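You operate a simulated robot arm through the tools that you are given. There is no shell and no other tool. Be economical: measure what you need, move in short steps, check, and stop when the job is done.

Carry out the task below with a simulated robot arm. There is one attempt and no reset: what you move stays moved.

JOB
Open the yellow-handled container and lift its basket out on to the bench.
Fine: lid on the black stand; the other container stays shut.

The check looks at the end state, three seconds after you hand in, the way a careful person would. Anything else that was tipped, shoved, dropped, spilled or broken makes it a failure. A push-on lid holds only when it is set on centred and level and pressed home; a screw cap is set on level and turned clockwise until tight.

ROBOT AND FRAMES
A 7-joint arm with a two-finger parallel gripper on a trunk, on a base that drives. Base frame: it is fixed to the floor where the robot stands at the start and does not move with it; the origin is under the middle of the robot, x ahead of it, y to its left, z up; the surface under the hand at the start is at about z = 0.88. Lengths are in m, angles in degrees, forces in N, time in s.
With the tool pointing down near the work surface it reaches from about 0.48 to 0.92 m from the robot's upright axis, wherever it stands. Its first joint turns from -115.0 to 115.0 degrees. Places, roughly: container bench top [0.6, 0.4, 0.9]; top of the black stand [0.6, -0.3, 0.9]. Payload 3.91 kg.
Tool frame: the origin (TCP) lies between the finger pads and is the grasp point; the fingertips stand 0.03 m ahead of it; z points along the fingers, y is the line along which they close. Largest opening 0.11 m; finger width 0.02, thickness 0.01; the body of the gripper, 0.048 by 0.112 m, starts 0.055 m behind the TCP.
Orientation is told as [roll, pitch, yaw] about the base's x, y, z axes, in that order, counted from this pose: with the fingers straight down and closing along the base's y, the tool's x points along the base's -x, its y along +y and its z along -z.

CONTROLS
- The arm moves only by the tool jog_arm. Its argument "increments" is a list of rows, each a list of 7 numbers: the shift along the base's x, y, z in m, then the turn, a rotation vector about the base's x, y, z in degrees, then the closure, from 0 (fully open) to 1 (shut). In form: [[tx, ty, tz, wx, wy, wz, grip], ...]. A call has 1 to 10 rows; each row shifts and turns the commanded pose from where the row before left it. Rows are played at 5 a second. More than 0.05 m and 8.6 degrees between two rows, or a gripper value outside its range, and nothing of the call is played. A pose out of reach is approached as far as the arm can. The call stops where the force on the tool passes 40 N (or 10 N more than at its start, if that is more) or the arm is blocked; 0.2 s more then pass. Each finger travels about 0.153 m/s and halts on what it meets, pressing with about 29 N; the grip force reading is that of the motor and also rises with nothing between the fingers. The clock runs only during rows and for 0.2 s after the last one: add rows that do not move to give the fingers time. The reply holds the time, the measured pose of the TCP, the force on the tool along the base axes, the opening and the grip force, in the units named above and with some noise, with the torque about the TCP (base axes, N m) and any sound that the robot's microphone picked up.
- Cameras (640 x 400 px; columns grow to the right, rows downward): "scene" is now at [0.2247, 0.2067, 1.4453]; the picture's right is [-0.08, -1.00, 0.00], its down [-0.67, 0.05, -0.74] and it looks along [0.74, -0.06, -0.67] (base axes); focal length 214 px, centre (320, 200). "wrist" rides on the gripper at [0.072, 0.017, -0.103] in the tool frame; the picture's right is [-0.23, 0.97, 0.00], its down [-0.76, -0.18, -0.62] and it looks along [-0.61, -0.14, 0.78] (tool axes); focal length 222 px, centre (320, 200). There is no depth. A picture from a camera that has moved, and an enlarged one, comes with that camera's place and axes in the base frame and with its lens. The place of the scene camera against the robot may be out by one fixed shift of up to 0.025 m in any direction.
- camera(camera): a new picture of that camera. The clock stands still meanwhile.
- lift_body(by): slides the trunk up (or, below 0, down) by that many m; the arm and the scene camera ride with it, the base frame stays. It gives what a move gives, with no picture.
- base_move(legs): drives the robot by 1 to 6 legs, each [ahead, left, turn to the left] in m, m and degrees, along the robot's own axes; the way and the turn of a leg run together, so that a leg with both is an arc; at most 1.5 m and 180 degrees a leg. The arm and the cameras ride along, it lands a little off, and it stops where it bumps. It gives what a move gives.
- turn_head(pan, tilt): turns the head with the scene camera to pan (to the left, within 80 degrees either way) and tilt (down, from -29 to 69), counted from straight ahead of the robot. It gives what a move gives.
- zoom(camera, box): a new picture of the part [left, top, right, bottom] of that camera's present view, enlarged. The clock stands still meanwhile.
- sign_off(): hands the job in; it is judged then, once.

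Work in short steps. Places have to be worked out from the pictures, the camera data and where the tool is seen: move nearer, look again, correct. Check each grasp and each placing, and mend what went wrong. You have 120 turns and 98 pictures in all, those below and enlarged ones among them. Open the gripper and draw the arm clear of the work before you hand the job in, unless the task says otherwise; then end with one line.

The tools are called after "Emit:" as a command line: name --pt "numbers of a row" for each row, then --argument value for the rest, lists and objects as JSON in quotes. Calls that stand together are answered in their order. jog_arm: Moves the arm, as the interface text tells. Its arguments: {"type":"object","properties":{"increments":{"type":"array"}},"required":["increments"]} The other tools are called the same way: lift_body (by) slides the trunk up or down; base_move (legs) drives the base; turn_head (pan, tilt) turns the head that bears the scene camera; camera (camera) takes a picture; zoom (camera, box) takes an enlarged picture of a part of a camera's view; sign_off () hands the job in.

At the start:

```text
clock: 0.0
ee_pos: [0.4681, 0.1135, 1.254]
orientation: [0.0, 0.0, -0.1]
ft_force: [0.5, -0.3, -0.5]
wrist_torque: [-0.03, 0.03, -0.03]
gripper_width: 0.1099
gripper_force: 0.1
trunk travel left (down, up): [-0.775, 0.215]
robot x, y, heading: [0.0003, -0.0012, 0.2]
head pan, tilt: [-4.5, 42.3]
```

scene: 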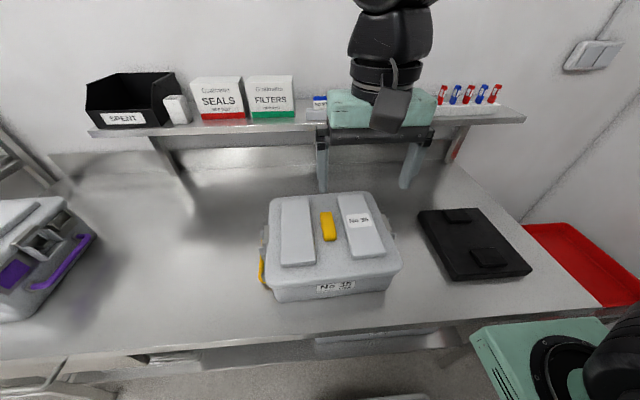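
wrist: 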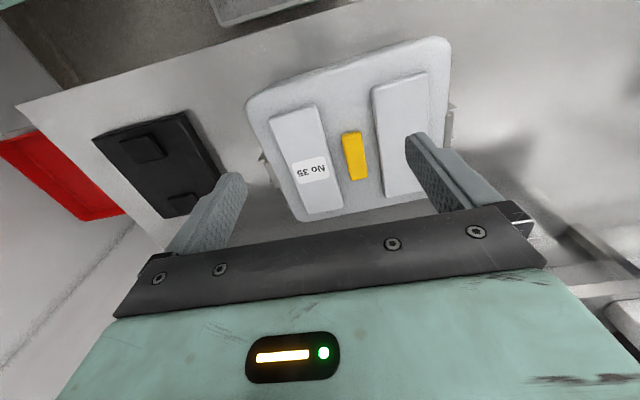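

The container with the yellow handle is in front, No 35, with something yellow at its left side. I zoom in on it for details.

Emit:
zoom --camera "scene" --box '[230, 170, 430, 310]'

Emit:
zoom --camera "scene" --box '[0, 170, 140, 330]'

Emit:
zoom --camera "scene" --box '[400, 180, 640, 330]'

Emit:
zoom --camera "wrist" --box '[220, 20, 480, 230]'

```text
2.86 times, centred on (330, 240) of scene
camera zoom: at [0.2247, 0.2067, 1.4453], right [-0.08, -1.0, 0.0], down [-0.67, 0.05, -0.74], along [0.74, -0.06, -0.67], focal length 613 px, centre (291, 86)
```

zoom: 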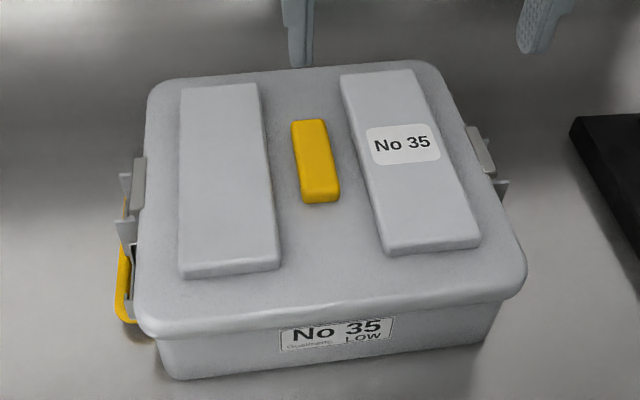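

```text
2.50 times, centred on (70, 250) of scene
camera zoom: at [0.2247, 0.2067, 1.4453], right [-0.08, -1.0, 0.0], down [-0.67, 0.05, -0.74], along [0.74, -0.06, -0.67], focal length 536 px, centre (945, 75)
```

zoom: 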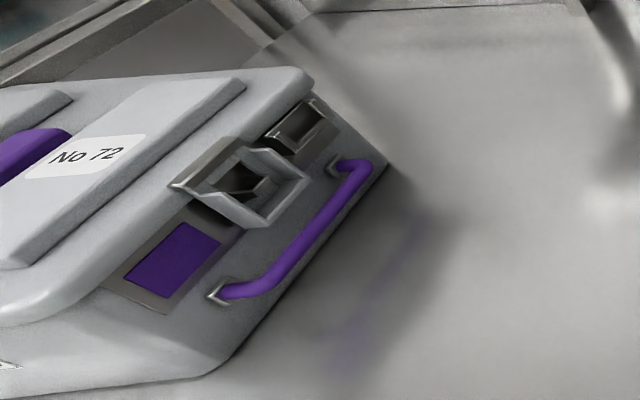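

```text
2.67 times, centred on (520, 255) of scene
camera zoom: at [0.2247, 0.2067, 1.4453], right [-0.08, -1.0, 0.0], down [-0.67, 0.05, -0.74], along [0.74, -0.06, -0.67], focal length 572 px, centre (-213, 53)
```

zoom: 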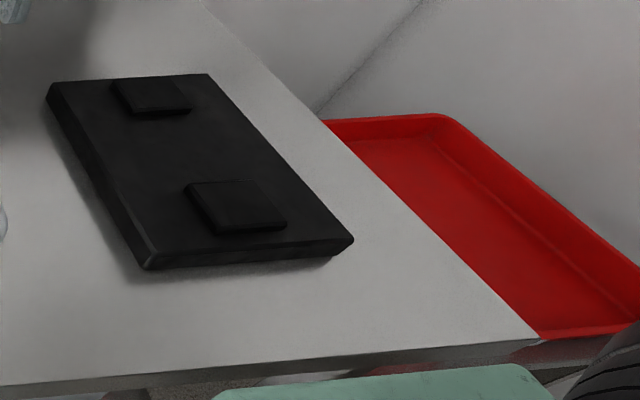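

```text
1.90 times, centred on (350, 125) of wrist
camera zoom: at [0.3958, 0.1308, 1.357], right [0.23, 0.97, 0.0], down [0.76, -0.18, 0.62], along [0.61, -0.14, -0.78], focal length 423 px, centre (263, 343)
```

zoom: 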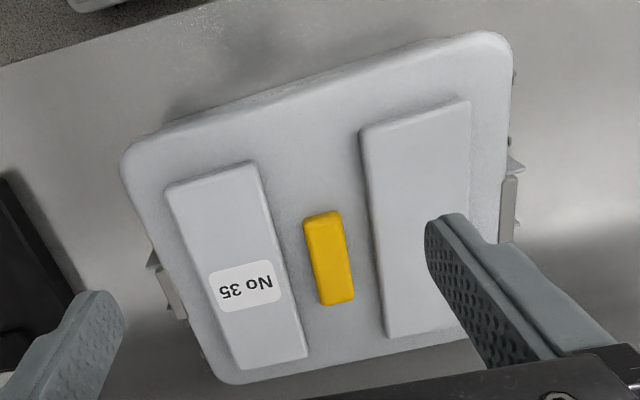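

The container has a latch on each side (±y) and a yellow carry handle. I swing the hand to its left side, high up, turning the wrist camera to look back along −y at the left latch.

Emit:
jog_arm --pt "0.011 0.037 0 0 0 -8.5 0" --pt "0.011 0.037 0 0 0 -8.5 0" --pt "0.011 0.037 0 0 0 -8.5 0" --pt "0.011 0.037 0 0 0 -8.5 0" --pt "0.011 0.037 0 0 0 -8.5 0" --pt "0.011 0.037 0 0 0 -8.5 0" --pt "0.011 0.037 -0.02 0 0 -8.5 0" --pt "0.011 0.037 -0.02 0 0 -8.5 0" --pt "0.011 0.037 -0.02 0 0 -8.5 0" --pt "0.011 0.037 -0.02 0 0 -8.5 0"

Emit:
camera --camera "wrist"

Emit:
camera --camera "scene"

```text
clock: 2.2
ee_pos: [0.5775, 0.4827, 1.1753]
orientation: [0.0, -0.1, -85.1]
ft_force: [-0.7, -1.4, 4.9]
wrist_torque: [0.08, -0.05, -0.02]
gripper_width: 0.11
gripper_force: 0.0
trunk travel left (down, up): [-0.775, 0.215]
robot x, y, heading: [-0.0005, 0.0007, 0.2]
head pan, tilt: [-4.5, 42.3]
```

```text
91 pictures are left
camera wrist: at [0.5878, 0.5567, 1.278], right [0.99, -0.14, 0.0], down [-0.11, -0.77, 0.62], along [-0.09, -0.62, -0.78], focal length 222 px, centre (320, 200)
```

wrist: 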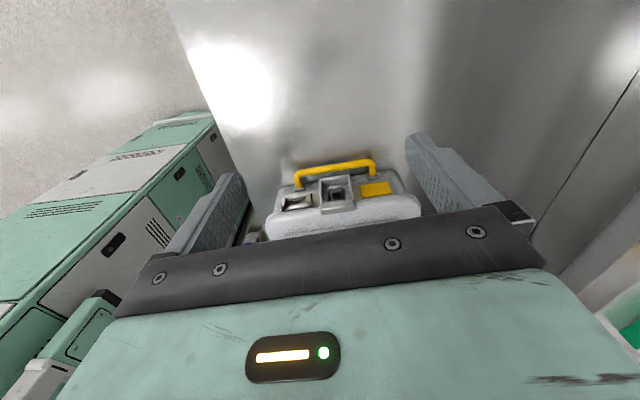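

```text
90 pictures are left
camera scene: at [0.2241, 0.206, 1.4457], right [-0.08, -1.0, 0.0], down [-0.67, 0.05, -0.74], along [0.74, -0.06, -0.67], focal length 214 px, centre (320, 200)
```

scene: 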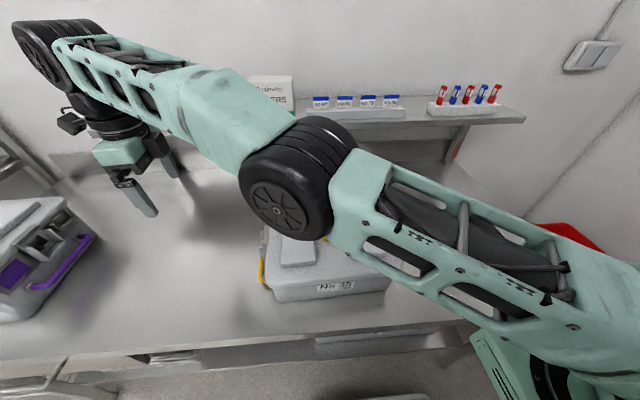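

The left side is visible; I zoom in to understand the latch.

Emit:
zoom --camera "wrist" --box '[250, 140, 430, 250]'

```text
3.56 times, centred on (340, 195) of wrist
camera zoom: at [0.5878, 0.5567, 1.278], right [0.99, -0.14, 0.0], down [-0.11, -0.77, 0.62], along [-0.09, -0.62, -0.78], focal length 790 px, centre (249, 218)
```

zoom: 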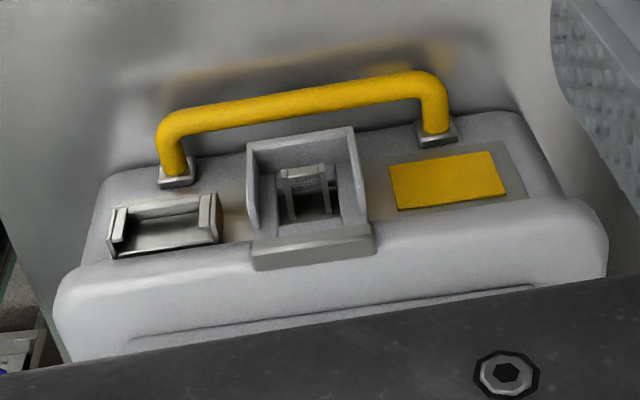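

The frame (bail) hangs from a plate on the lid at about (0.58, 0.316, 1.005) over a hook on the body. I tilt the tool 30° and drop back to get a near-level view of this latch.

Emit:
jog_arm --pt "0 0 -0.03 -7.5 0 0 0" --pt "0 -0.01 -0.03 -7.5 0 0 0" --pt "0 -0.02 -0.03 -7.5 0 0 0" --pt "0 -0.02 -0.03 -7.5 0 0 0" --pt "0 0 -0.02 0 0 0 0"

Emit:
camera --camera "wrist"

Emit:
camera --camera "scene"

```text
clock: 3.4
ee_pos: [0.5638, 0.4098, 1.0333]
orientation: [-2.9, -29.9, -84.2]
ft_force: [-0.7, -0.2, 0.5]
wrist_torque: [-0.02, 0.0, 0.02]
gripper_width: 0.1103
gripper_force: 0.1
out of reach, approached as far as the arm can: row 1, 2
trunk travel left (down, up): [-0.775, 0.215]
robot x, y, heading: [-0.0012, -0.0007, 0.1]
head pan, tilt: [-4.5, 42.3]
```

```text
88 pictures are left
camera wrist: at [0.5754, 0.5261, 1.0853], right [0.99, -0.12, 0.07], down [-0.11, -0.36, 0.93], along [-0.09, -0.93, -0.37], focal length 222 px, centre (320, 200)
```

wrist: 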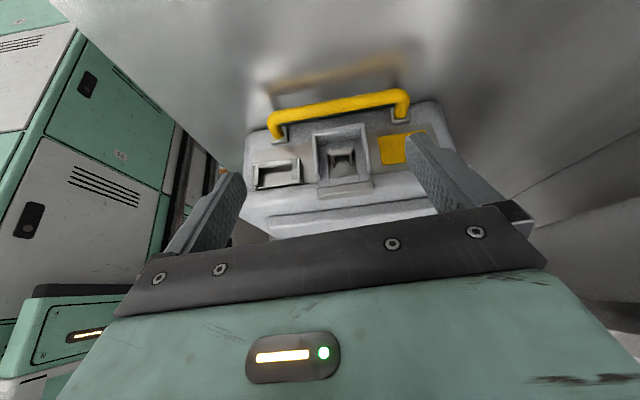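

```text
87 pictures are left
camera scene: at [0.2247, 0.2067, 1.4453], right [-0.08, -1.0, 0.0], down [-0.67, 0.05, -0.74], along [0.74, -0.06, -0.67], focal length 214 px, centre (320, 200)
```

scene: 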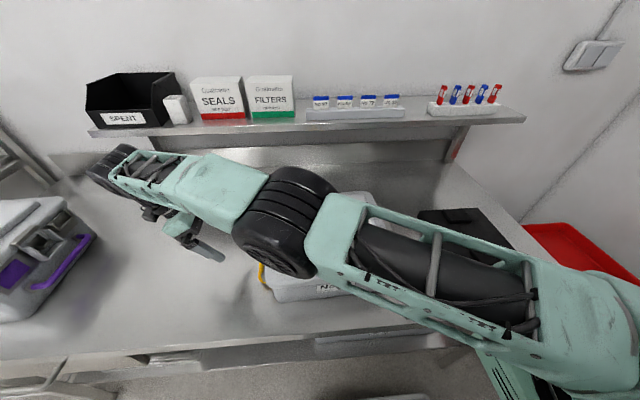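

I zoom in on the latch from this low angle.

Emit:
zoom --camera "wrist" --box '[240, 80, 450, 220]'

```text
2.86 times, centred on (345, 150) of wrist
camera zoom: at [0.5754, 0.5261, 1.0853], right [0.99, -0.12, 0.07], down [-0.11, -0.36, 0.93], along [-0.09, -0.93, -0.37], focal length 635 px, centre (249, 343)
```

zoom: 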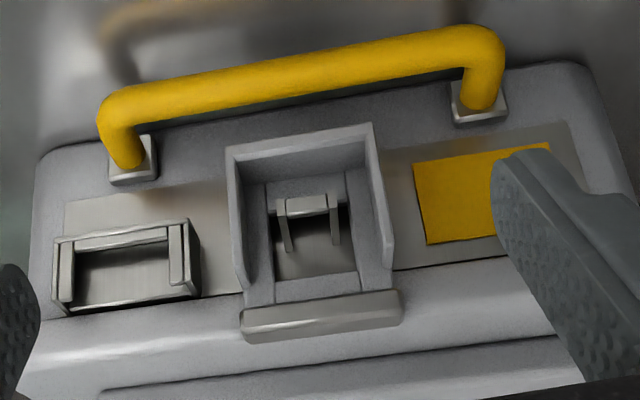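

From the two views: bail side walls at x≈0.553–0.610, lip at y≈0.326, z≈0.923, hinge near (y 0.30, z 0.98), handle at y≈0.336, z≈0.903. I level the tool and move to a standoff before pinching the bail's side walls.

Emit:
jog_arm --pt "0.009 -0.02 -0.01 0 -2.5 -2.3 0.0" --pt "0.009 -0.02 -0.01 0 0 0 0.1" --pt "0 -0.018 -0.016 0 0 0 0.15" --pt "0 0 0 0 0 0 0.2"

Emit:
zoom --camera "wrist" --box '[160, 60, 480, 260]'

```text
clock: 4.4
ee_pos: [0.5837, 0.3531, 0.9969]
orientation: [0.1, -30.1, -87.9]
ft_force: [0.6, 0.5, 0.5]
wrist_torque: [0.02, 0.01, 0.03]
gripper_width: 0.088
gripper_force: 0.0
trunk travel left (down, up): [-0.775, 0.215]
robot x, y, heading: [-0.0014, 0.0012, -0.1]
head pan, tilt: [-4.5, 42.3]
```

```text
2.00 times, centred on (320, 160) of wrist
camera zoom: at [0.5957, 0.4677, 1.0496], right [0.98, -0.16, 0.11], down [-0.17, -0.35, 0.92], along [-0.11, -0.92, -0.37], focal length 444 px, centre (320, 280)
```

zoom: 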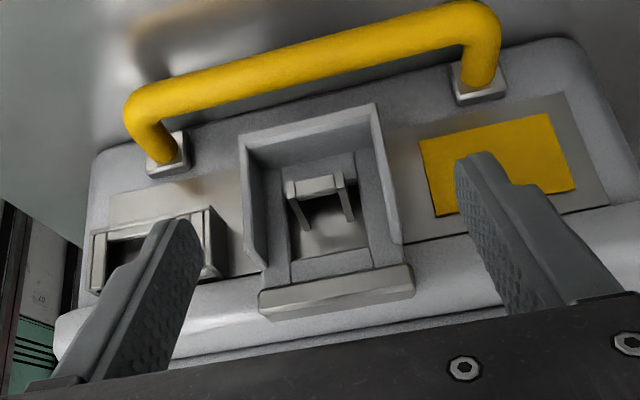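

Fingers straddle the bail; the small block left of it protrudes less (y≈0.31) than the bail walls. I slide in along the fingers to TCP (0.581, 0.336, 0.962) with opening about 0.07.

Emit:
jog_arm --pt "-0.0025 -0.006 -0.012 0 0 0 0.33" --pt "0 -0.006 -0.012 0 0 0 0.33" --pt "0 -0.005 -0.011 0 0 0 0.33"

Emit:
zoom --camera "wrist" --box '[160, 60, 480, 260]'

```text
clock: 5.2
ee_pos: [0.5791, 0.3354, 0.9632]
orientation: [0.0, -30.1, -87.9]
ft_force: [0.1, -0.8, -0.1]
wrist_torque: [0.01, 0.01, -0.01]
gripper_width: 0.0736
gripper_force: 0.0
trunk travel left (down, up): [-0.775, 0.215]
robot x, y, heading: [0.0007, 0.0004, 0.0]
head pan, tilt: [-4.5, 42.3]
```

```text
2.00 times, centred on (320, 160) of wrist
camera zoom: at [0.5924, 0.4505, 1.0156], right [0.98, -0.16, 0.11], down [-0.17, -0.35, 0.92], along [-0.11, -0.92, -0.37], focal length 444 px, centre (320, 280)
```

zoom: 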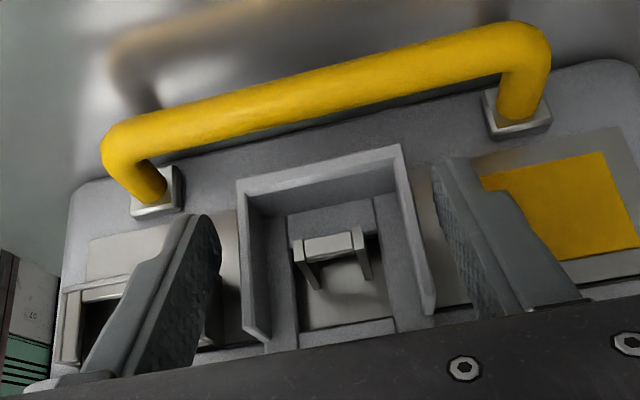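

Well straddled with equal gaps. I go 4 mm further and close on the walls.

Emit:
jog_arm --pt "0.001 -0.001 -0.005 0 0 0 0.4" --pt "0 0 0 0 0 0 0.6" --pt "0 0 0 0 0 0 0.6"

Emit:
zoom --camera "wrist" --box '[160, 60, 480, 260]'

```text
clock: 6.0
ee_pos: [0.5807, 0.3348, 0.9583]
orientation: [0.1, -30.0, -88.0]
ft_force: [0.8, -0.5, 3.2]
wrist_torque: [-0.03, 0.07, 0.2]
gripper_width: 0.0553
gripper_force: 29.0
trunk travel left (down, up): [-0.775, 0.215]
robot x, y, heading: [0.0028, -0.0027, 0.0]
head pan, tilt: [-4.5, 42.3]
```

```text
2.00 times, centred on (320, 160) of wrist
camera zoom: at [0.5935, 0.4496, 1.0109], right [0.98, -0.16, 0.11], down [-0.17, -0.35, 0.92], along [-0.11, -0.92, -0.37], focal length 444 px, centre (320, 280)
```

zoom: 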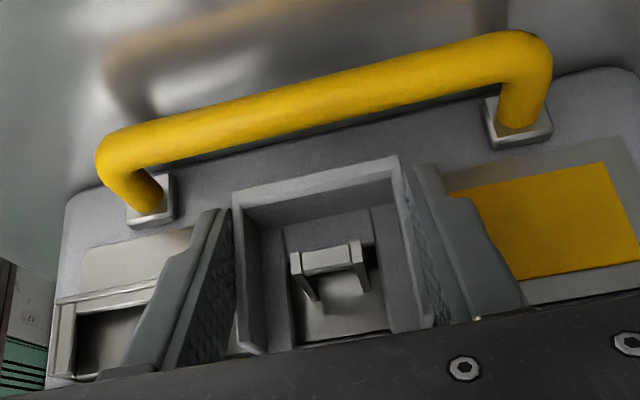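

Grasp is firm (0.055 m). I start the arc about the hinge: outward then upward.

Emit:
jog_arm --pt "0 0.0065 0.0033 0 0 0 0.7" --pt "0 0.0065 0.0033 0 0 0 0.7" --pt "0 0.0102 0.0093 0 0 0 0.7" --pt "0 0.0074 0.0117 0 0 0 0.7"

Emit:
zoom --camera "wrist" --box '[160, 60, 480, 260]'

```text
clock: 7.0
ee_pos: [0.5815, 0.3659, 0.9833]
orientation: [-0.2, -30.0, -87.9]
ft_force: [-0.5, -1.6, -12.9]
wrist_torque: [0.73, -0.06, 0.06]
gripper_width: 0.0556
gripper_force: 28.7
trunk travel left (down, up): [-0.775, 0.215]
robot x, y, heading: [0.0002, -0.0008, 0.3]
head pan, tilt: [-4.5, 42.3]
```

```text
2.00 times, centred on (320, 160) of wrist
camera zoom: at [0.5937, 0.4808, 1.0374], right [0.98, -0.16, 0.11], down [-0.16, -0.35, 0.92], along [-0.11, -0.92, -0.37], focal length 444 px, centre (320, 280)
```

zoom: 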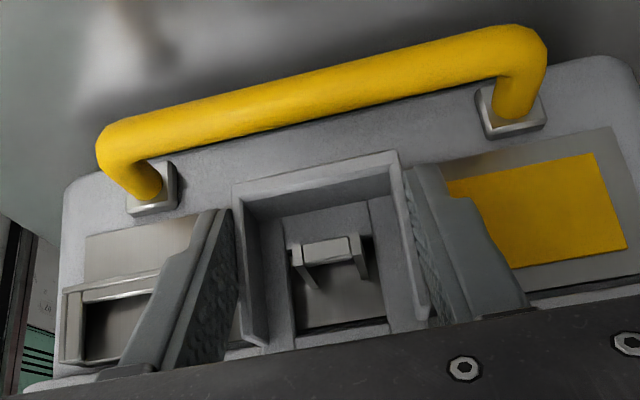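

The picture hardly changed although the hand moved 3 cm — the container may have come along. I check the scene.

Emit:
zoom --camera "scene" --box '[180, 150, 440, 320]'

```text
2.35 times, centred on (310, 235) of scene
camera zoom: at [0.2252, 0.2069, 1.4451], right [-0.08, -1.0, 0.0], down [-0.67, 0.05, -0.74], along [0.74, -0.06, -0.67], focal length 505 px, centre (344, 118)
```

zoom: 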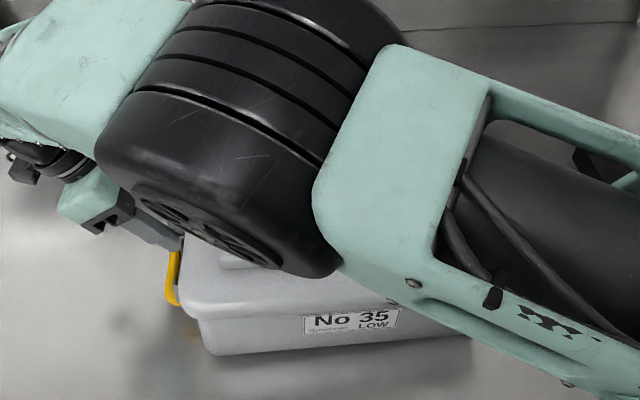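

The container tipped up at this side instead of the bail turning, so I lower it again along the same path.

Emit:
jog_arm --pt "0 -0.003 -0.008 0 0 0 0.7" --pt "0 -0.003 -0.008 0 0 0 0.7" --pt "0 -0.002 -0.005 0 0 0 0.7" --pt "0 -0.001 -0.003 0 0 0 0.7"

Emit:
zoom --camera "scene" --box '[180, 150, 440, 320]'

Emit:
zoom --camera "wrist" --box '[160, 60, 480, 260]'

```text
clock: 8.0
ee_pos: [0.5808, 0.3577, 0.9623]
orientation: [0.1, -30.0, -88.0]
ft_force: [-1.4, 8.7, 7.4]
wrist_torque: [-0.45, 0.03, 0.0]
gripper_width: 0.0556
gripper_force: 29.0
trunk travel left (down, up): [-0.775, 0.215]
robot x, y, heading: [-0.0004, -0.0013, 0.1]
head pan, tilt: [-4.5, 42.3]
```

```text
2.35 times, centred on (310, 235) of scene
camera zoom: at [0.2244, 0.2071, 1.4456], right [-0.08, -1.0, 0.0], down [-0.67, 0.05, -0.74], along [0.74, -0.06, -0.67], focal length 505 px, centre (344, 118)
```

zoom: 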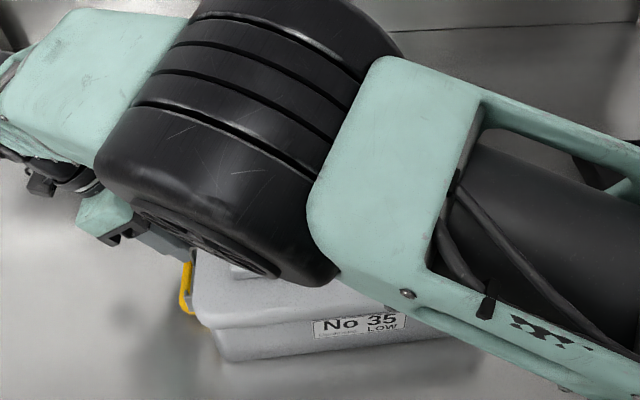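

```text
2.00 times, centred on (320, 160) of wrist
camera zoom: at [0.5936, 0.473, 1.0158], right [0.98, -0.16, 0.12], down [-0.17, -0.36, 0.92], along [-0.11, -0.92, -0.38], focal length 444 px, centre (320, 280)
```

zoom: 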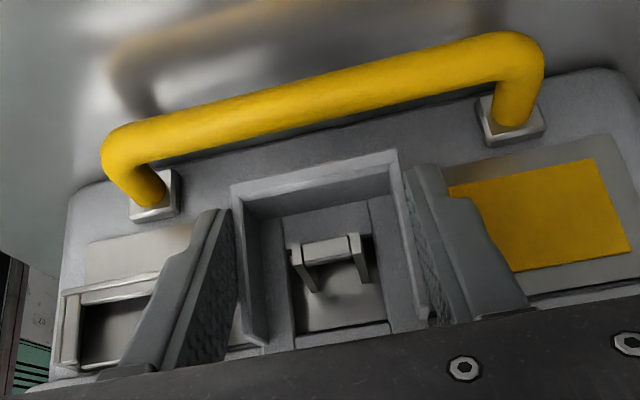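

The container is flat again, having slid about 2 cm to +y. Now I try turning the bail rigidly about its hinge (tool rotation plus matching shift) to give real torque rather than lift.

Emit:
jog_arm --pt "0 0.0013 0.0024 4 0 0 0.8" --pt "0 0.0013 0.0024 4 0 0 0.8" --pt "0 0.0009 0.0025 4 0 0 0.8" --pt "0 0.0009 0.0025 4 0 0 0.8" --pt "0 0.0006 0.0026 4 0 0 0.8" --pt "0 0.0006 0.0026 4 0 0 0.8"

Emit:
zoom --camera "wrist" --box '[160, 60, 480, 260]'

Emit:
zoom --camera "scene" --box '[180, 150, 440, 320]'

```text
clock: 9.4
ee_pos: [0.5807, 0.3618, 0.9755]
orientation: [0.8, -6.1, -88.3]
ft_force: [-0.2, 3.5, -2.6]
wrist_torque: [0.05, 0.02, -0.08]
gripper_width: 0.055
gripper_force: 28.6
trunk travel left (down, up): [-0.775, 0.215]
robot x, y, heading: [0.0029, 0.0032, -0.0]
head pan, tilt: [-4.5, 42.3]
```

```text
2.00 times, centred on (320, 160) of wrist
camera zoom: at [0.5941, 0.4453, 1.0701], right [0.98, -0.2, 0.04], down [-0.17, -0.7, 0.7], along [-0.11, -0.69, -0.71], focal length 444 px, centre (320, 280)
```

zoom: 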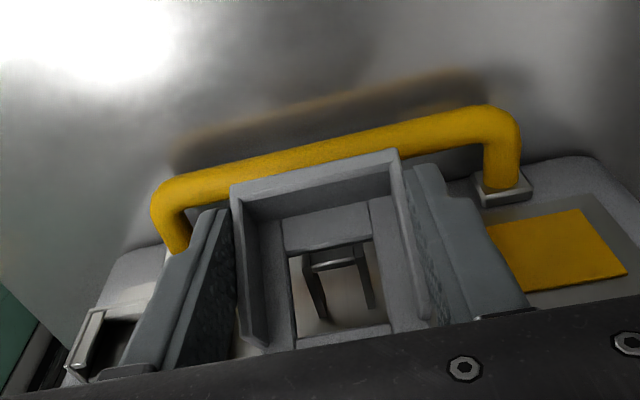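

```text
2.35 times, centred on (310, 235) of scene
camera zoom: at [0.2248, 0.207, 1.4452], right [-0.08, -1.0, 0.0], down [-0.67, 0.05, -0.74], along [0.74, -0.06, -0.67], focal length 505 px, centre (344, 118)
```

zoom: 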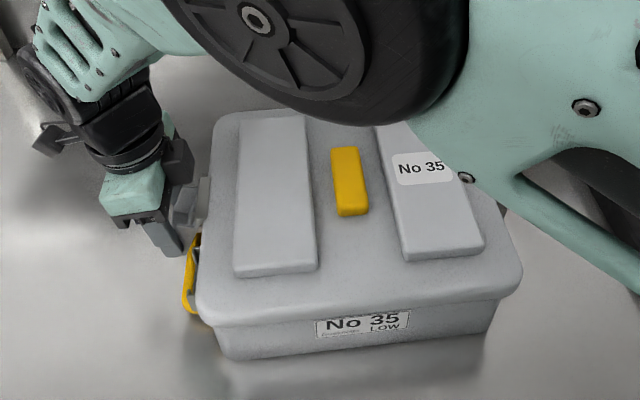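

The bail is turning with the fingers while the container stays flat. I continue the arc, turning the tool less than the bail so the hand stays clear of the lid.

Emit:
jog_arm --pt "0 0.0039 0.0064 4 0 0 0.8" --pt "0 0.0028 0.007 4 0 0 0.8" --pt "0 0.0013 0.0076 4 0 0 0.8" --pt "0 0 0.008 4 0 0 0.8" --pt "0 -0.0015 0.0082 4 0 0 0.8"

Emit:
zoom --camera "wrist" --box '[160, 60, 480, 260]'

Emit:
zoom --camera "scene" --box '[180, 150, 440, 320]'

```text
clock: 10.6
ee_pos: [0.5802, 0.3698, 1.0128]
orientation: [1.4, 14.0, -88.3]
ft_force: [0.3, -0.6, -4.1]
wrist_torque: [0.15, -0.27, -0.13]
gripper_width: 0.0552
gripper_force: 28.8
trunk travel left (down, up): [-0.775, 0.215]
robot x, y, heading: [0.0018, 0.0007, 0.2]
head pan, tilt: [-4.5, 42.3]
```

```text
2.00 times, centred on (320, 160) of wrist
camera zoom: at [0.5939, 0.4151, 1.131], right [0.98, -0.2, -0.03], down [-0.17, -0.89, 0.42], along [-0.11, -0.4, -0.91], focal length 444 px, centre (320, 280)
```

zoom: 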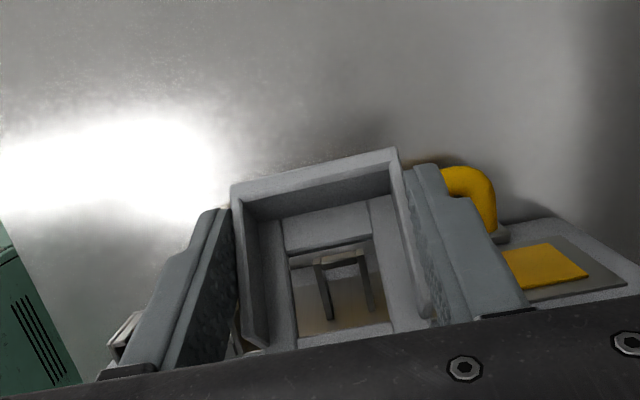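

```text
2.35 times, centred on (310, 235) of scene
camera zoom: at [0.2248, 0.207, 1.4452], right [-0.08, -1.0, 0.0], down [-0.67, 0.05, -0.74], along [0.74, -0.06, -0.67], focal length 505 px, centre (344, 118)
```

zoom: 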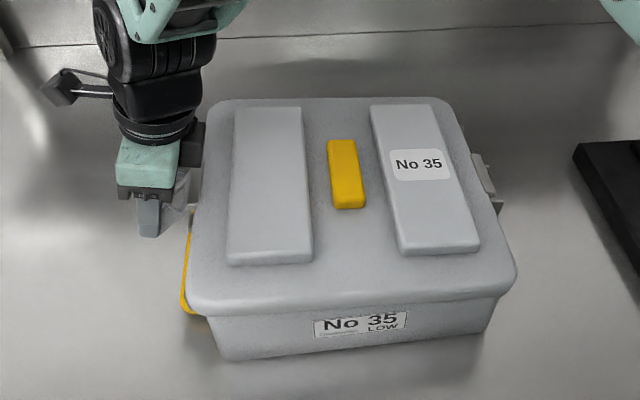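

The bail turned with the pads, roughly 45–60° now. I open the fingers to see whether it stays up, and look.

Emit:
jog_arm --pt "0 0 0 0 0 0 0.35" --pt "0 0 0 0 0 0 0.3" --pt "0 0.01 0.015 0 0 0 0.3" --pt "0 0.02 0.03 -8 0 0 0.3" --pt "0 0.02 0.02 -8 0 0 0.3" --pt "0 0.02 0.0 -8 0 0 0.3"

Emit:
camera --camera "wrist"

Emit:
zoom --camera "scene" --box '[180, 150, 440, 320]'

```text
clock: 12.0
ee_pos: [0.581, 0.439, 1.0786]
orientation: [0.7, -10.0, -88.2]
ft_force: [-0.7, -0.5, 1.4]
wrist_torque: [0.04, -0.02, 0.01]
gripper_width: 0.0767
gripper_force: 0.0
trunk travel left (down, up): [-0.775, 0.215]
robot x, y, heading: [-0.0024, -0.0012, -0.1]
head pan, tilt: [-4.5, 42.3]
```

```text
74 pictures are left
camera wrist: at [0.5939, 0.5279, 1.1673], right [0.98, -0.19, 0.05], down [-0.17, -0.65, 0.75], along [-0.11, -0.74, -0.66], focal length 222 px, centre (320, 200)
```

wrist: 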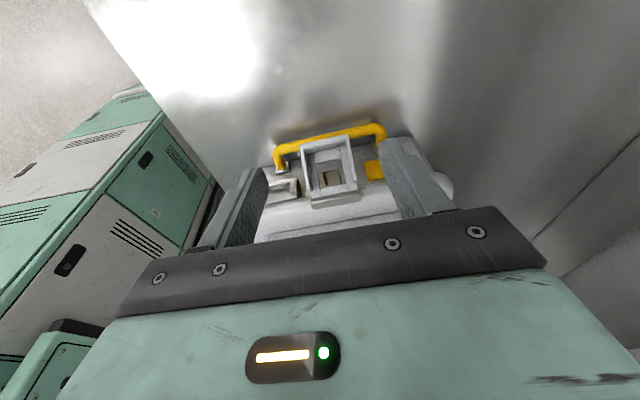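

```text
2.35 times, centred on (310, 235) of scene
camera zoom: at [0.2245, 0.206, 1.4455], right [-0.08, -1.0, 0.0], down [-0.67, 0.05, -0.74], along [0.74, -0.06, -0.67], focal length 505 px, centre (344, 118)
```

zoom: 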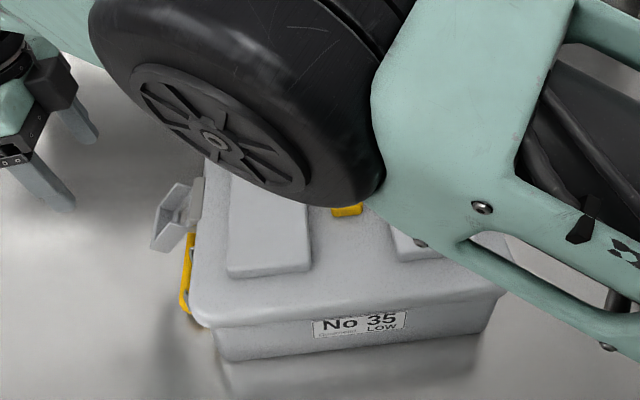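

The bail stays out by itself. I zoom in to judge its angle.

Emit:
zoom --camera "wrist" --box '[240, 100, 460, 240]'

```text
2.86 times, centred on (350, 170) of wrist
camera zoom: at [0.5939, 0.5279, 1.1673], right [0.98, -0.19, 0.05], down [-0.17, -0.65, 0.75], along [-0.11, -0.74, -0.66], focal length 635 px, centre (234, 286)
```

zoom: 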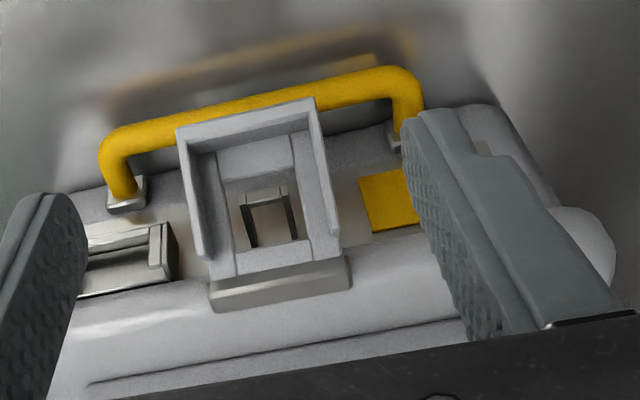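

Bail lip is now near (y 0.378, z 0.94), so it is about 30–40° open. I regrip it further up the arc to turn it more.

Emit:
jog_arm --pt "0.001 -0.02 -0.03 0 0 0 0.3" --pt "0 -0.02 -0.03 0 0 0 0.3" --pt "0 -0.022 -0.03 0 0 0 0.3"

Emit:
zoom --camera "wrist" --box '[160, 60, 480, 260]'

```text
clock: 12.8
ee_pos: [0.5818, 0.3762, 0.9888]
orientation: [0.7, -10.0, -88.2]
ft_force: [0.2, 0.1, 0.1]
wrist_torque: [0.0, 0.01, -0.01]
gripper_width: 0.0768
gripper_force: 0.0
trunk travel left (down, up): [-0.775, 0.215]
robot x, y, heading: [0.0026, 0.0042, -0.0]
head pan, tilt: [-4.5, 42.3]
```

```text
2.00 times, centred on (320, 160) of wrist
camera zoom: at [0.5954, 0.4666, 1.0771], right [0.98, -0.19, 0.05], down [-0.17, -0.65, 0.74], along [-0.11, -0.74, -0.67], focal length 444 px, centre (320, 280)
```

zoom: 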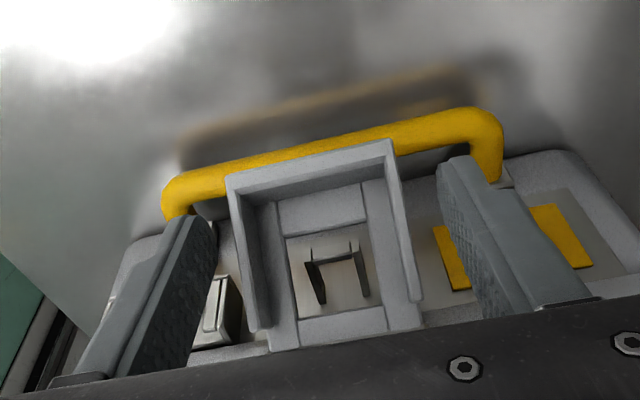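

Good alignment; I close and turn it 40° more, rigidly about the hinge.

Emit:
jog_arm --pt "0 0 0 0 0 0 0.6" --pt "0 0 0 0 0 0 0.8" --pt "0 -0.0013 0.007 8 0 0 0.8" --pt "0 -0.0023 0.0068 8 0 0 0.8" --pt "0 -0.0032 0.0064 8 0 0 0.8" --pt "0 -0.0041 0.0059 8 0 0 0.8" --pt "0 -0.0049 0.0053 8 0 0 0.8"

Emit:
zoom --camera "scene" --box '[180, 150, 440, 320]'

```text
clock: 14.4
ee_pos: [0.5797, 0.3622, 1.0198]
orientation: [2.1, 30.1, -87.9]
ft_force: [-0.8, 0.7, 0.3]
wrist_torque: [-0.04, -0.04, -0.03]
gripper_width: 0.0218
gripper_force: 0.0
trunk travel left (down, up): [-0.775, 0.215]
robot x, y, heading: [-0.0002, 0.0018, -0.0]
head pan, tilt: [-4.5, 42.3]
```

```text
2.35 times, centred on (310, 235) of scene
camera zoom: at [0.2243, 0.2074, 1.4453], right [-0.08, -1.0, 0.0], down [-0.67, 0.05, -0.74], along [0.74, -0.06, -0.67], focal length 505 px, centre (344, 118)
```

zoom: 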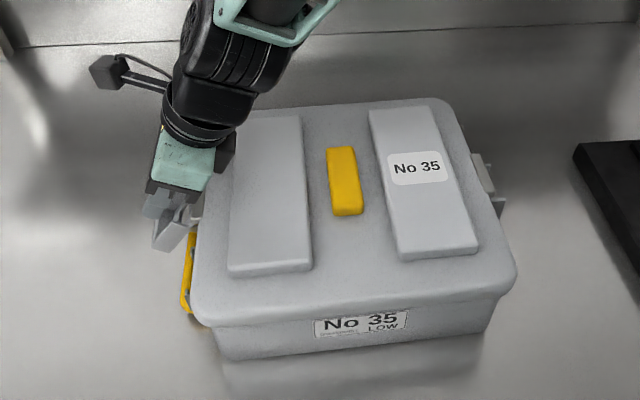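

The fingers slipped off (0.022 m opening). I look at where the bail ended up.

Emit:
zoom --camera "wrist" --box '[160, 60, 480, 260]'

Emit:
zoom --camera "scene" --box '[220, 190, 300, 280]'

```text
2.00 times, centred on (320, 160) of wrist
camera zoom: at [0.594, 0.3731, 1.1457], right [0.98, -0.18, -0.08], down [-0.16, -0.97, 0.15], along [-0.11, -0.14, -0.98], focal length 444 px, centre (320, 280)
```

zoom: 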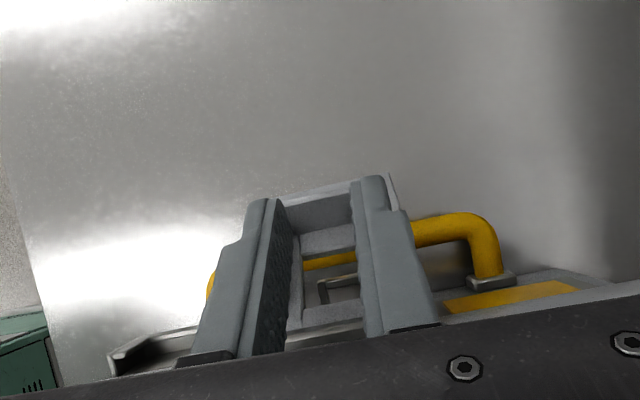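

```text
4.44 times, centred on (260, 235) of scene
camera zoom: at [0.2243, 0.2074, 1.4453], right [-0.08, -1.0, 0.0], down [-0.67, 0.05, -0.74], along [0.74, -0.06, -0.67], focal length 953 px, centre (587, 44)
```

zoom: 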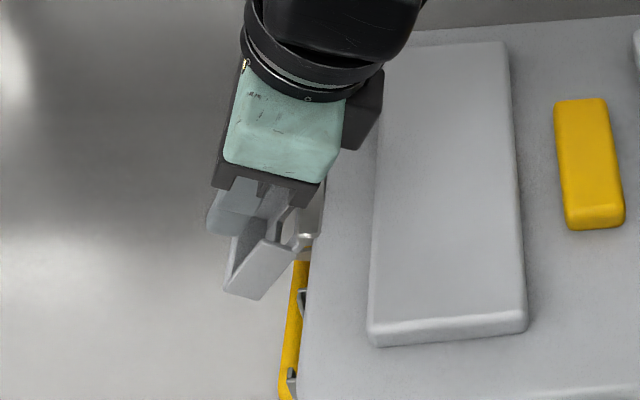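

The fingers are now above the bail. I draw up and away and look at it.

Emit:
jog_arm --pt "0 -0.01 0.03 0 0 0 0.75" --pt "0 0 0.04 0 0 0 0.5" --pt "0 0.04 0.02 -8 0 0 0.3" --pt "0 0.04 0 -8 0 0 0.3" --pt "0 0.04 -0.02 -8 0 0 0.3" --pt "0 0.02 -0.02 -8 0 0 0.3" --pt "0 0 -0.02 -8 0 0 0.3" --pt "0 0 -0.02 -8 0 0 0.3"

Emit:
zoom --camera "wrist" --box '[160, 60, 480, 260]'

Emit:
zoom --camera "scene" --box '[180, 150, 440, 320]'

```text
clock: 16.2
ee_pos: [0.5548, 0.4585, 1.0322]
orientation: [0.6, -18.1, -88.2]
ft_force: [-0.5, 0.2, 0.0]
wrist_torque: [0.01, -0.01, 0.02]
gripper_width: 0.0771
gripper_force: 0.1
out of reach, approached as far as the arm can: row 7, 8
trunk travel left (down, up): [-0.775, 0.215]
robot x, y, heading: [-0.0018, -0.0006, 0.0]
head pan, tilt: [-4.5, 42.3]
```

```text
2.00 times, centred on (320, 160) of wrist
camera zoom: at [0.5687, 0.561, 1.1065], right [0.98, -0.18, 0.08], down [-0.17, -0.54, 0.83], along [-0.11, -0.82, -0.56], focal length 444 px, centre (320, 280)
```

zoom: 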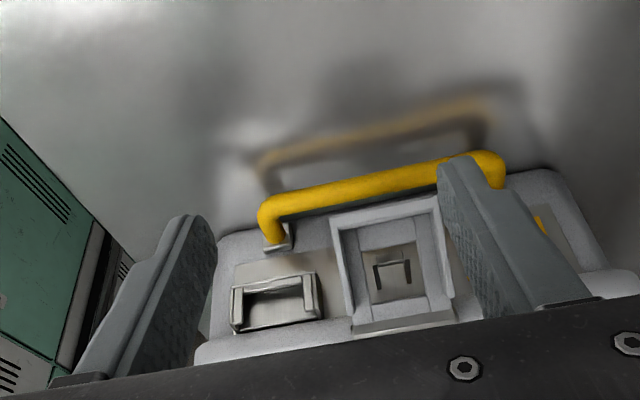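

```text
2.35 times, centred on (310, 235) of scene
camera zoom: at [0.2246, 0.2067, 1.4454], right [-0.08, -1.0, 0.0], down [-0.67, 0.05, -0.74], along [0.74, -0.06, -0.67], focal length 505 px, centre (344, 118)
```

zoom: 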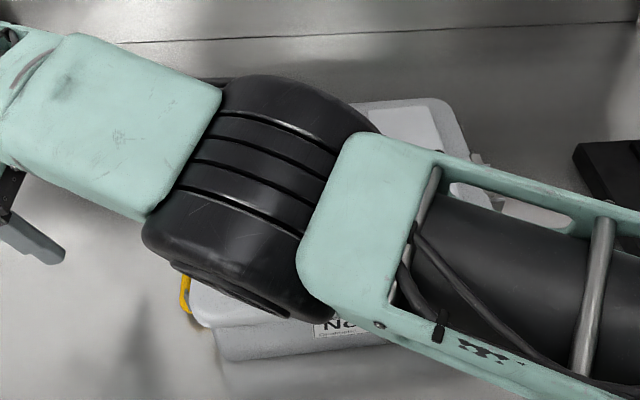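

The bail is still only ~35° open; my second grip was too shallow on the walls. I regrip deeper: target TCP (0.582, 0.376, 0.981).

Emit:
jog_arm --pt "0.014 -0.025 -0.01 0 0 0 0.3" --pt "0.013 -0.025 -0.015 0 0 0 0.3" --pt "0 -0.025 -0.015 0 0 0 0.3" --pt "0 -0.008 -0.011 0 0 0 0.3"

Emit:
zoom --camera "wrist" --box '[160, 60, 480, 260]'

```text
clock: 17.2
ee_pos: [0.5843, 0.3756, 0.9789]
orientation: [0.4, -18.0, -88.1]
ft_force: [0.7, -0.5, -0.7]
wrist_torque: [-0.01, -0.02, -0.03]
gripper_width: 0.077
gripper_force: 0.1
trunk travel left (down, up): [-0.775, 0.215]
robot x, y, heading: [-0.0005, -0.0015, 0.0]
head pan, tilt: [-4.5, 42.3]
```

```text
2.00 times, centred on (320, 160) of wrist
camera zoom: at [0.5968, 0.4777, 1.0543], right [0.98, -0.18, 0.08], down [-0.16, -0.54, 0.83], along [-0.11, -0.82, -0.56], focal length 444 px, centre (320, 280)
```

zoom: 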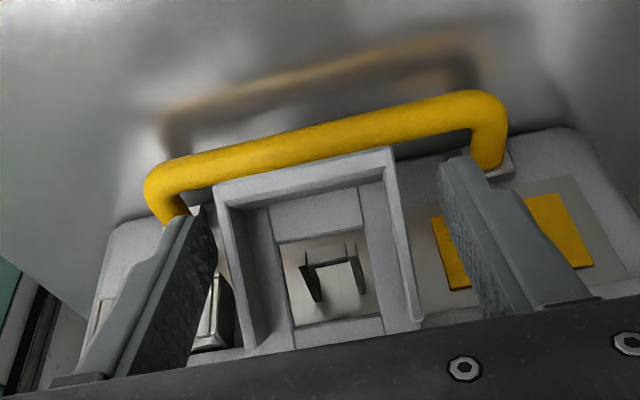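

The bail sits a little left between the fingers; I shift 5 mm in −x, close, and check the grip width.

Emit:
jog_arm --pt "-0.005 0 0 0 0 0 0.3" --pt "0 0 0 0 0 0 0.6" --pt "0 0 0 0 0 0 0.8"

Emit:
zoom --camera "wrist" --box '[160, 60, 480, 260]'

```text
clock: 18.0
ee_pos: [0.579, 0.3766, 0.9801]
orientation: [0.5, -17.9, -88.3]
ft_force: [2.0, -1.2, 2.7]
wrist_torque: [-0.17, -0.16, 0.01]
gripper_width: 0.0555
gripper_force: 29.1
trunk travel left (down, up): [-0.775, 0.215]
robot x, y, heading: [-0.0006, -0.0012, 0.3]
head pan, tilt: [-4.5, 42.3]
```

```text
2.00 times, centred on (320, 160) of wrist
camera zoom: at [0.592, 0.4776, 1.0552], right [0.98, -0.18, 0.08], down [-0.17, -0.54, 0.83], along [-0.11, -0.82, -0.56], focal length 444 px, centre (320, 280)
```

zoom: 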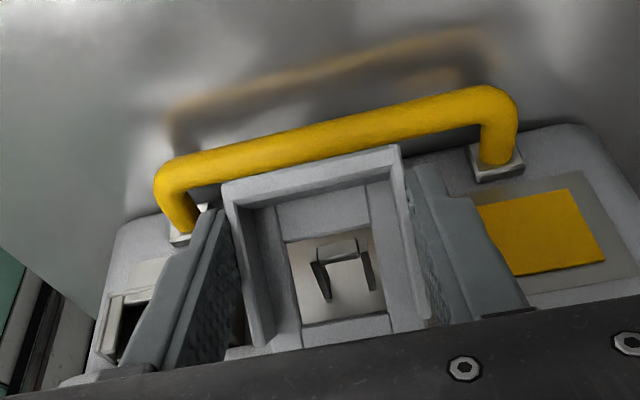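

Firm grip again. I turn it 24° and check.

Emit:
jog_arm --pt "0 0 0.0036 4 0 0 0.8" --pt "0 0 0.0036 4 0 0 0.8" --pt "0 -0.0005 0.0036 4 0 0 0.8" --pt "0 -0.0006 0.0035 4 0 0 0.8" --pt "0 -0.001 0.0035 4 0 0 0.8" --pt "0 -0.001 0.0034 4 0 0 0.8"

Emit:
zoom --camera "wrist" --box '[160, 60, 480, 260]'

```text
clock: 19.4
ee_pos: [0.5781, 0.3726, 1.0006]
orientation: [1.2, 5.9, -88.2]
ft_force: [-0.2, 4.5, 1.2]
wrist_torque: [0.11, 0.45, -0.2]
gripper_width: 0.0549
gripper_force: 28.6
trunk travel left (down, up): [-0.775, 0.215]
robot x, y, heading: [-0.0026, -0.0023, -0.4]
head pan, tilt: [-4.5, 42.3]
```

```text
2.00 times, centred on (320, 160) of wrist
camera zoom: at [0.592, 0.4349, 1.1108], right [0.98, -0.2, 0.0], down [-0.17, -0.83, 0.54], along [-0.11, -0.53, -0.84], focal length 444 px, centre (320, 280)
```

zoom: 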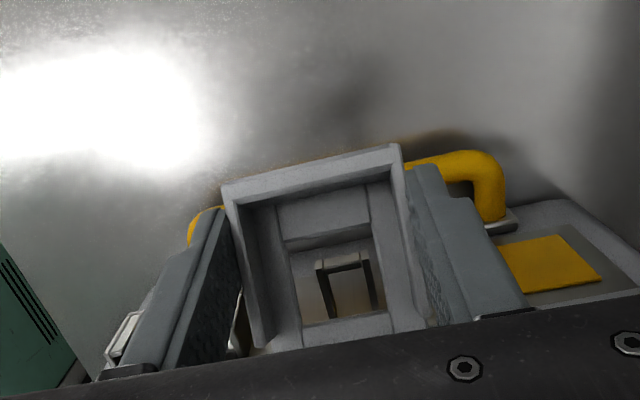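

Still gripped and turning cleanly. Another 28°.

Emit:
jog_arm --pt "0 -0.0012 0.0034 4 0 0 0.8" --pt "0 -0.0014 0.0033 4 0 0 0.8" --pt "0 -0.0016 0.0032 4 0 0 0.8" --pt "0 -0.0019 0.003 4 0 0 0.8" --pt "0 -0.0021 0.0029 4 0 0 0.8" --pt "0 -0.0023 0.0027 4 0 0 0.8" --pt "0 -0.0025 0.0025 4 0 0 0.8"

Emit:
zoom --camera "wrist" --box '[160, 60, 480, 260]'

Emit:
zoom --camera "scene" --box '[180, 150, 440, 320]'

```text
clock: 21.0
ee_pos: [0.5783, 0.3607, 1.0223]
orientation: [2.2, 33.9, -87.9]
ft_force: [0.8, 3.0, 0.6]
wrist_torque: [0.09, 0.46, 0.06]
gripper_width: 0.0552
gripper_force: 29.1
trunk travel left (down, up): [-0.775, 0.215]
robot x, y, heading: [0.003, 0.0007, -0.0]
head pan, tilt: [-4.5, 42.3]
```

```text
2.00 times, centred on (320, 160) of wrist
camera zoom: at [0.592, 0.3627, 1.1482], right [0.98, -0.17, -0.1], down [-0.17, -0.98, 0.09], along [-0.11, -0.07, -0.99], focal length 444 px, centre (320, 280)
```

zoom: 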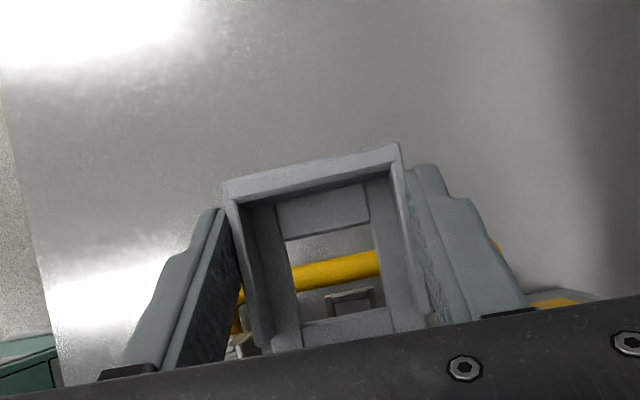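

```text
2.35 times, centred on (310, 235) of scene
camera zoom: at [0.2247, 0.2071, 1.4452], right [-0.08, -1.0, 0.0], down [-0.67, 0.05, -0.74], along [0.74, -0.06, -0.67], focal length 505 px, centre (344, 118)
```

zoom: 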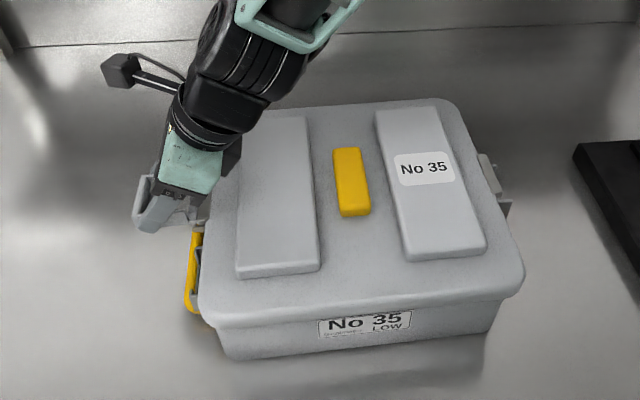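

The left bail is about 90° open and clear of the staple. I release, back out along the fingers, and rise.

Emit:
jog_arm --pt "0 0 0 0 0 0 0.35" --pt "0 0 0 0 0 0 0.2" --pt "0 -0.014 0.021 0 0 0 0.1" --pt "0 -0.014 0.021 0 0 0 0.0" --pt "0 0 0.04 -8 0 0 0" --pt "0 0 0.04 -8 0 8 0" --pt "0 0 0.04 -8 0 0 0" --pt "0 0 0.02 -8 0 0 0"

Emit:
camera --camera "scene"

```text
refused: row 6 steps farther than a row can; nothing moved
```

```text
60 pictures are left
camera scene: at [0.2247, 0.2071, 1.4452], right [-0.08, -1.0, 0.0], down [-0.67, 0.05, -0.74], along [0.74, -0.06, -0.67], focal length 214 px, centre (320, 200)
```

scene: 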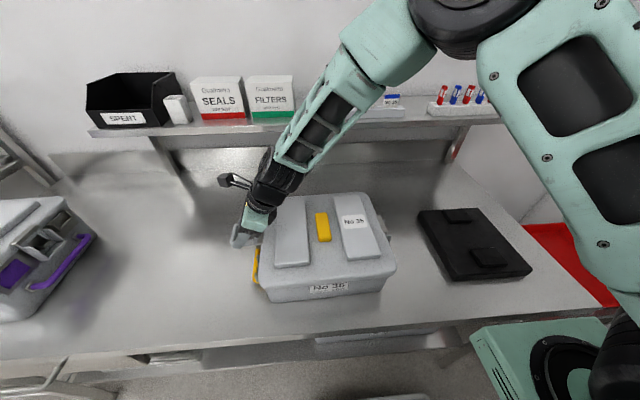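

One row turned too far; I repeat with smaller steps. The arm is near the shelf items, so I also stay at moderate height and bring the hand nearer.

Emit:
jog_arm --pt "0 0 0 0 0 0 0.35" --pt "0 0 0 0 0 0 0.2" --pt "0 -0.014 0.021 0 0 0 0.1" --pt "0 -0.014 0.021 0 0 0 0.0" --pt "0 0 0.04 -8 0 0 0" --pt "0 0 0.04 -8 0 0 0" --pt "0 0 0.04 -8 0 0 0" --pt "0 0 0.02 -8 0 0 0"

Emit:
zoom --camera "scene" --box '[180, 150, 440, 320]'

```text
clock: 22.8
ee_pos: [0.5792, 0.3313, 1.2043]
orientation: [1.1, 1.7, -88.3]
ft_force: [1.4, 0.1, -0.2]
wrist_torque: [-0.02, 0.03, 0.01]
gripper_width: 0.1101
gripper_force: 0.0
trunk travel left (down, up): [-0.775, 0.215]
robot x, y, heading: [0.0013, -0.0013, 0.1]
head pan, tilt: [-4.5, 42.3]
```

```text
2.35 times, centred on (310, 235) of scene
camera zoom: at [0.2249, 0.2063, 1.4453], right [-0.08, -1.0, 0.0], down [-0.67, 0.05, -0.74], along [0.74, -0.06, -0.67], focal length 505 px, centre (344, 118)
```

zoom: 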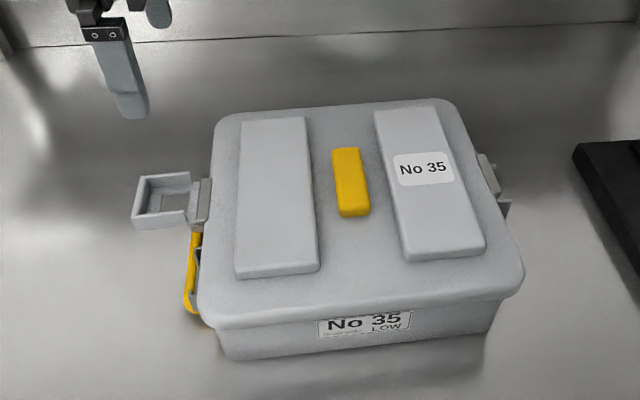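

The left bail stands horizontal. Now I turn the hand half around at height while moving to the container's right side, whose latch I judge near (0.592, −0.01, 0.98).

Emit:
jog_arm --pt "0 -0.02 0 0 0 8.5 0" --pt "0 -0.02 0 0 0 8.5 0" --pt "0 -0.02 0 0 0 8.5 0" --pt "0 -0.02 0 0 0 8.5 0" --pt "0 -0.02 0 0 0 8.5 0" --pt "0 -0.02 0 0 0 8.5 0" --pt "0 -0.02 0 0 0 8.5 0" --pt "0 -0.02 0 0 0 8.5 0" --pt "0 -0.02 0 0 0 8.5 0" --pt "0 -0.02 0 0 0 8.5 0"

Emit:
jog_arm --pt "0 -0.024 0 0 0 8.5 0" --pt "0 -0.024 0 0 0 8.5 0" --pt "0 -0.024 0 0 0 8.5 0" --pt "0 -0.024 0 0 0 8.5 0" --pt "0 -0.024 0 0 0 8.5 0" --pt "0 -0.024 0 0 0 8.5 0" --pt "0 -0.024 0 0 0 8.5 0" --pt "0 -0.024 0 0 0 8.5 0" --pt "0 -0.024 0 0 0 8.5 0" --pt "0 -0.024 0 0 0 8.5 0"

```text
clock: 25.0
ee_pos: [0.5772, 0.1319, 1.2035]
orientation: [1.0, 2.0, -3.1]
ft_force: [-1.0, -0.3, 0.1]
wrist_torque: [-0.03, -0.01, 0.0]
gripper_width: 0.1101
gripper_force: 0.0
trunk travel left (down, up): [-0.775, 0.215]
robot x, y, heading: [0.0017, 0.0006, -0.1]
head pan, tilt: [-4.5, 42.3]
```

```text
clock: 27.2
ee_pos: [0.5777, -0.1092, 1.203]
orientation: [1.0, 1.9, 81.9]
ft_force: [-0.8, -0.3, -0.4]
wrist_torque: [-0.02, 0.01, -0.02]
gripper_width: 0.1099
gripper_force: 0.2
trunk travel left (down, up): [-0.775, 0.215]
robot x, y, heading: [-0.0015, 0.0012, 0.0]
head pan, tilt: [-4.5, 42.3]
```

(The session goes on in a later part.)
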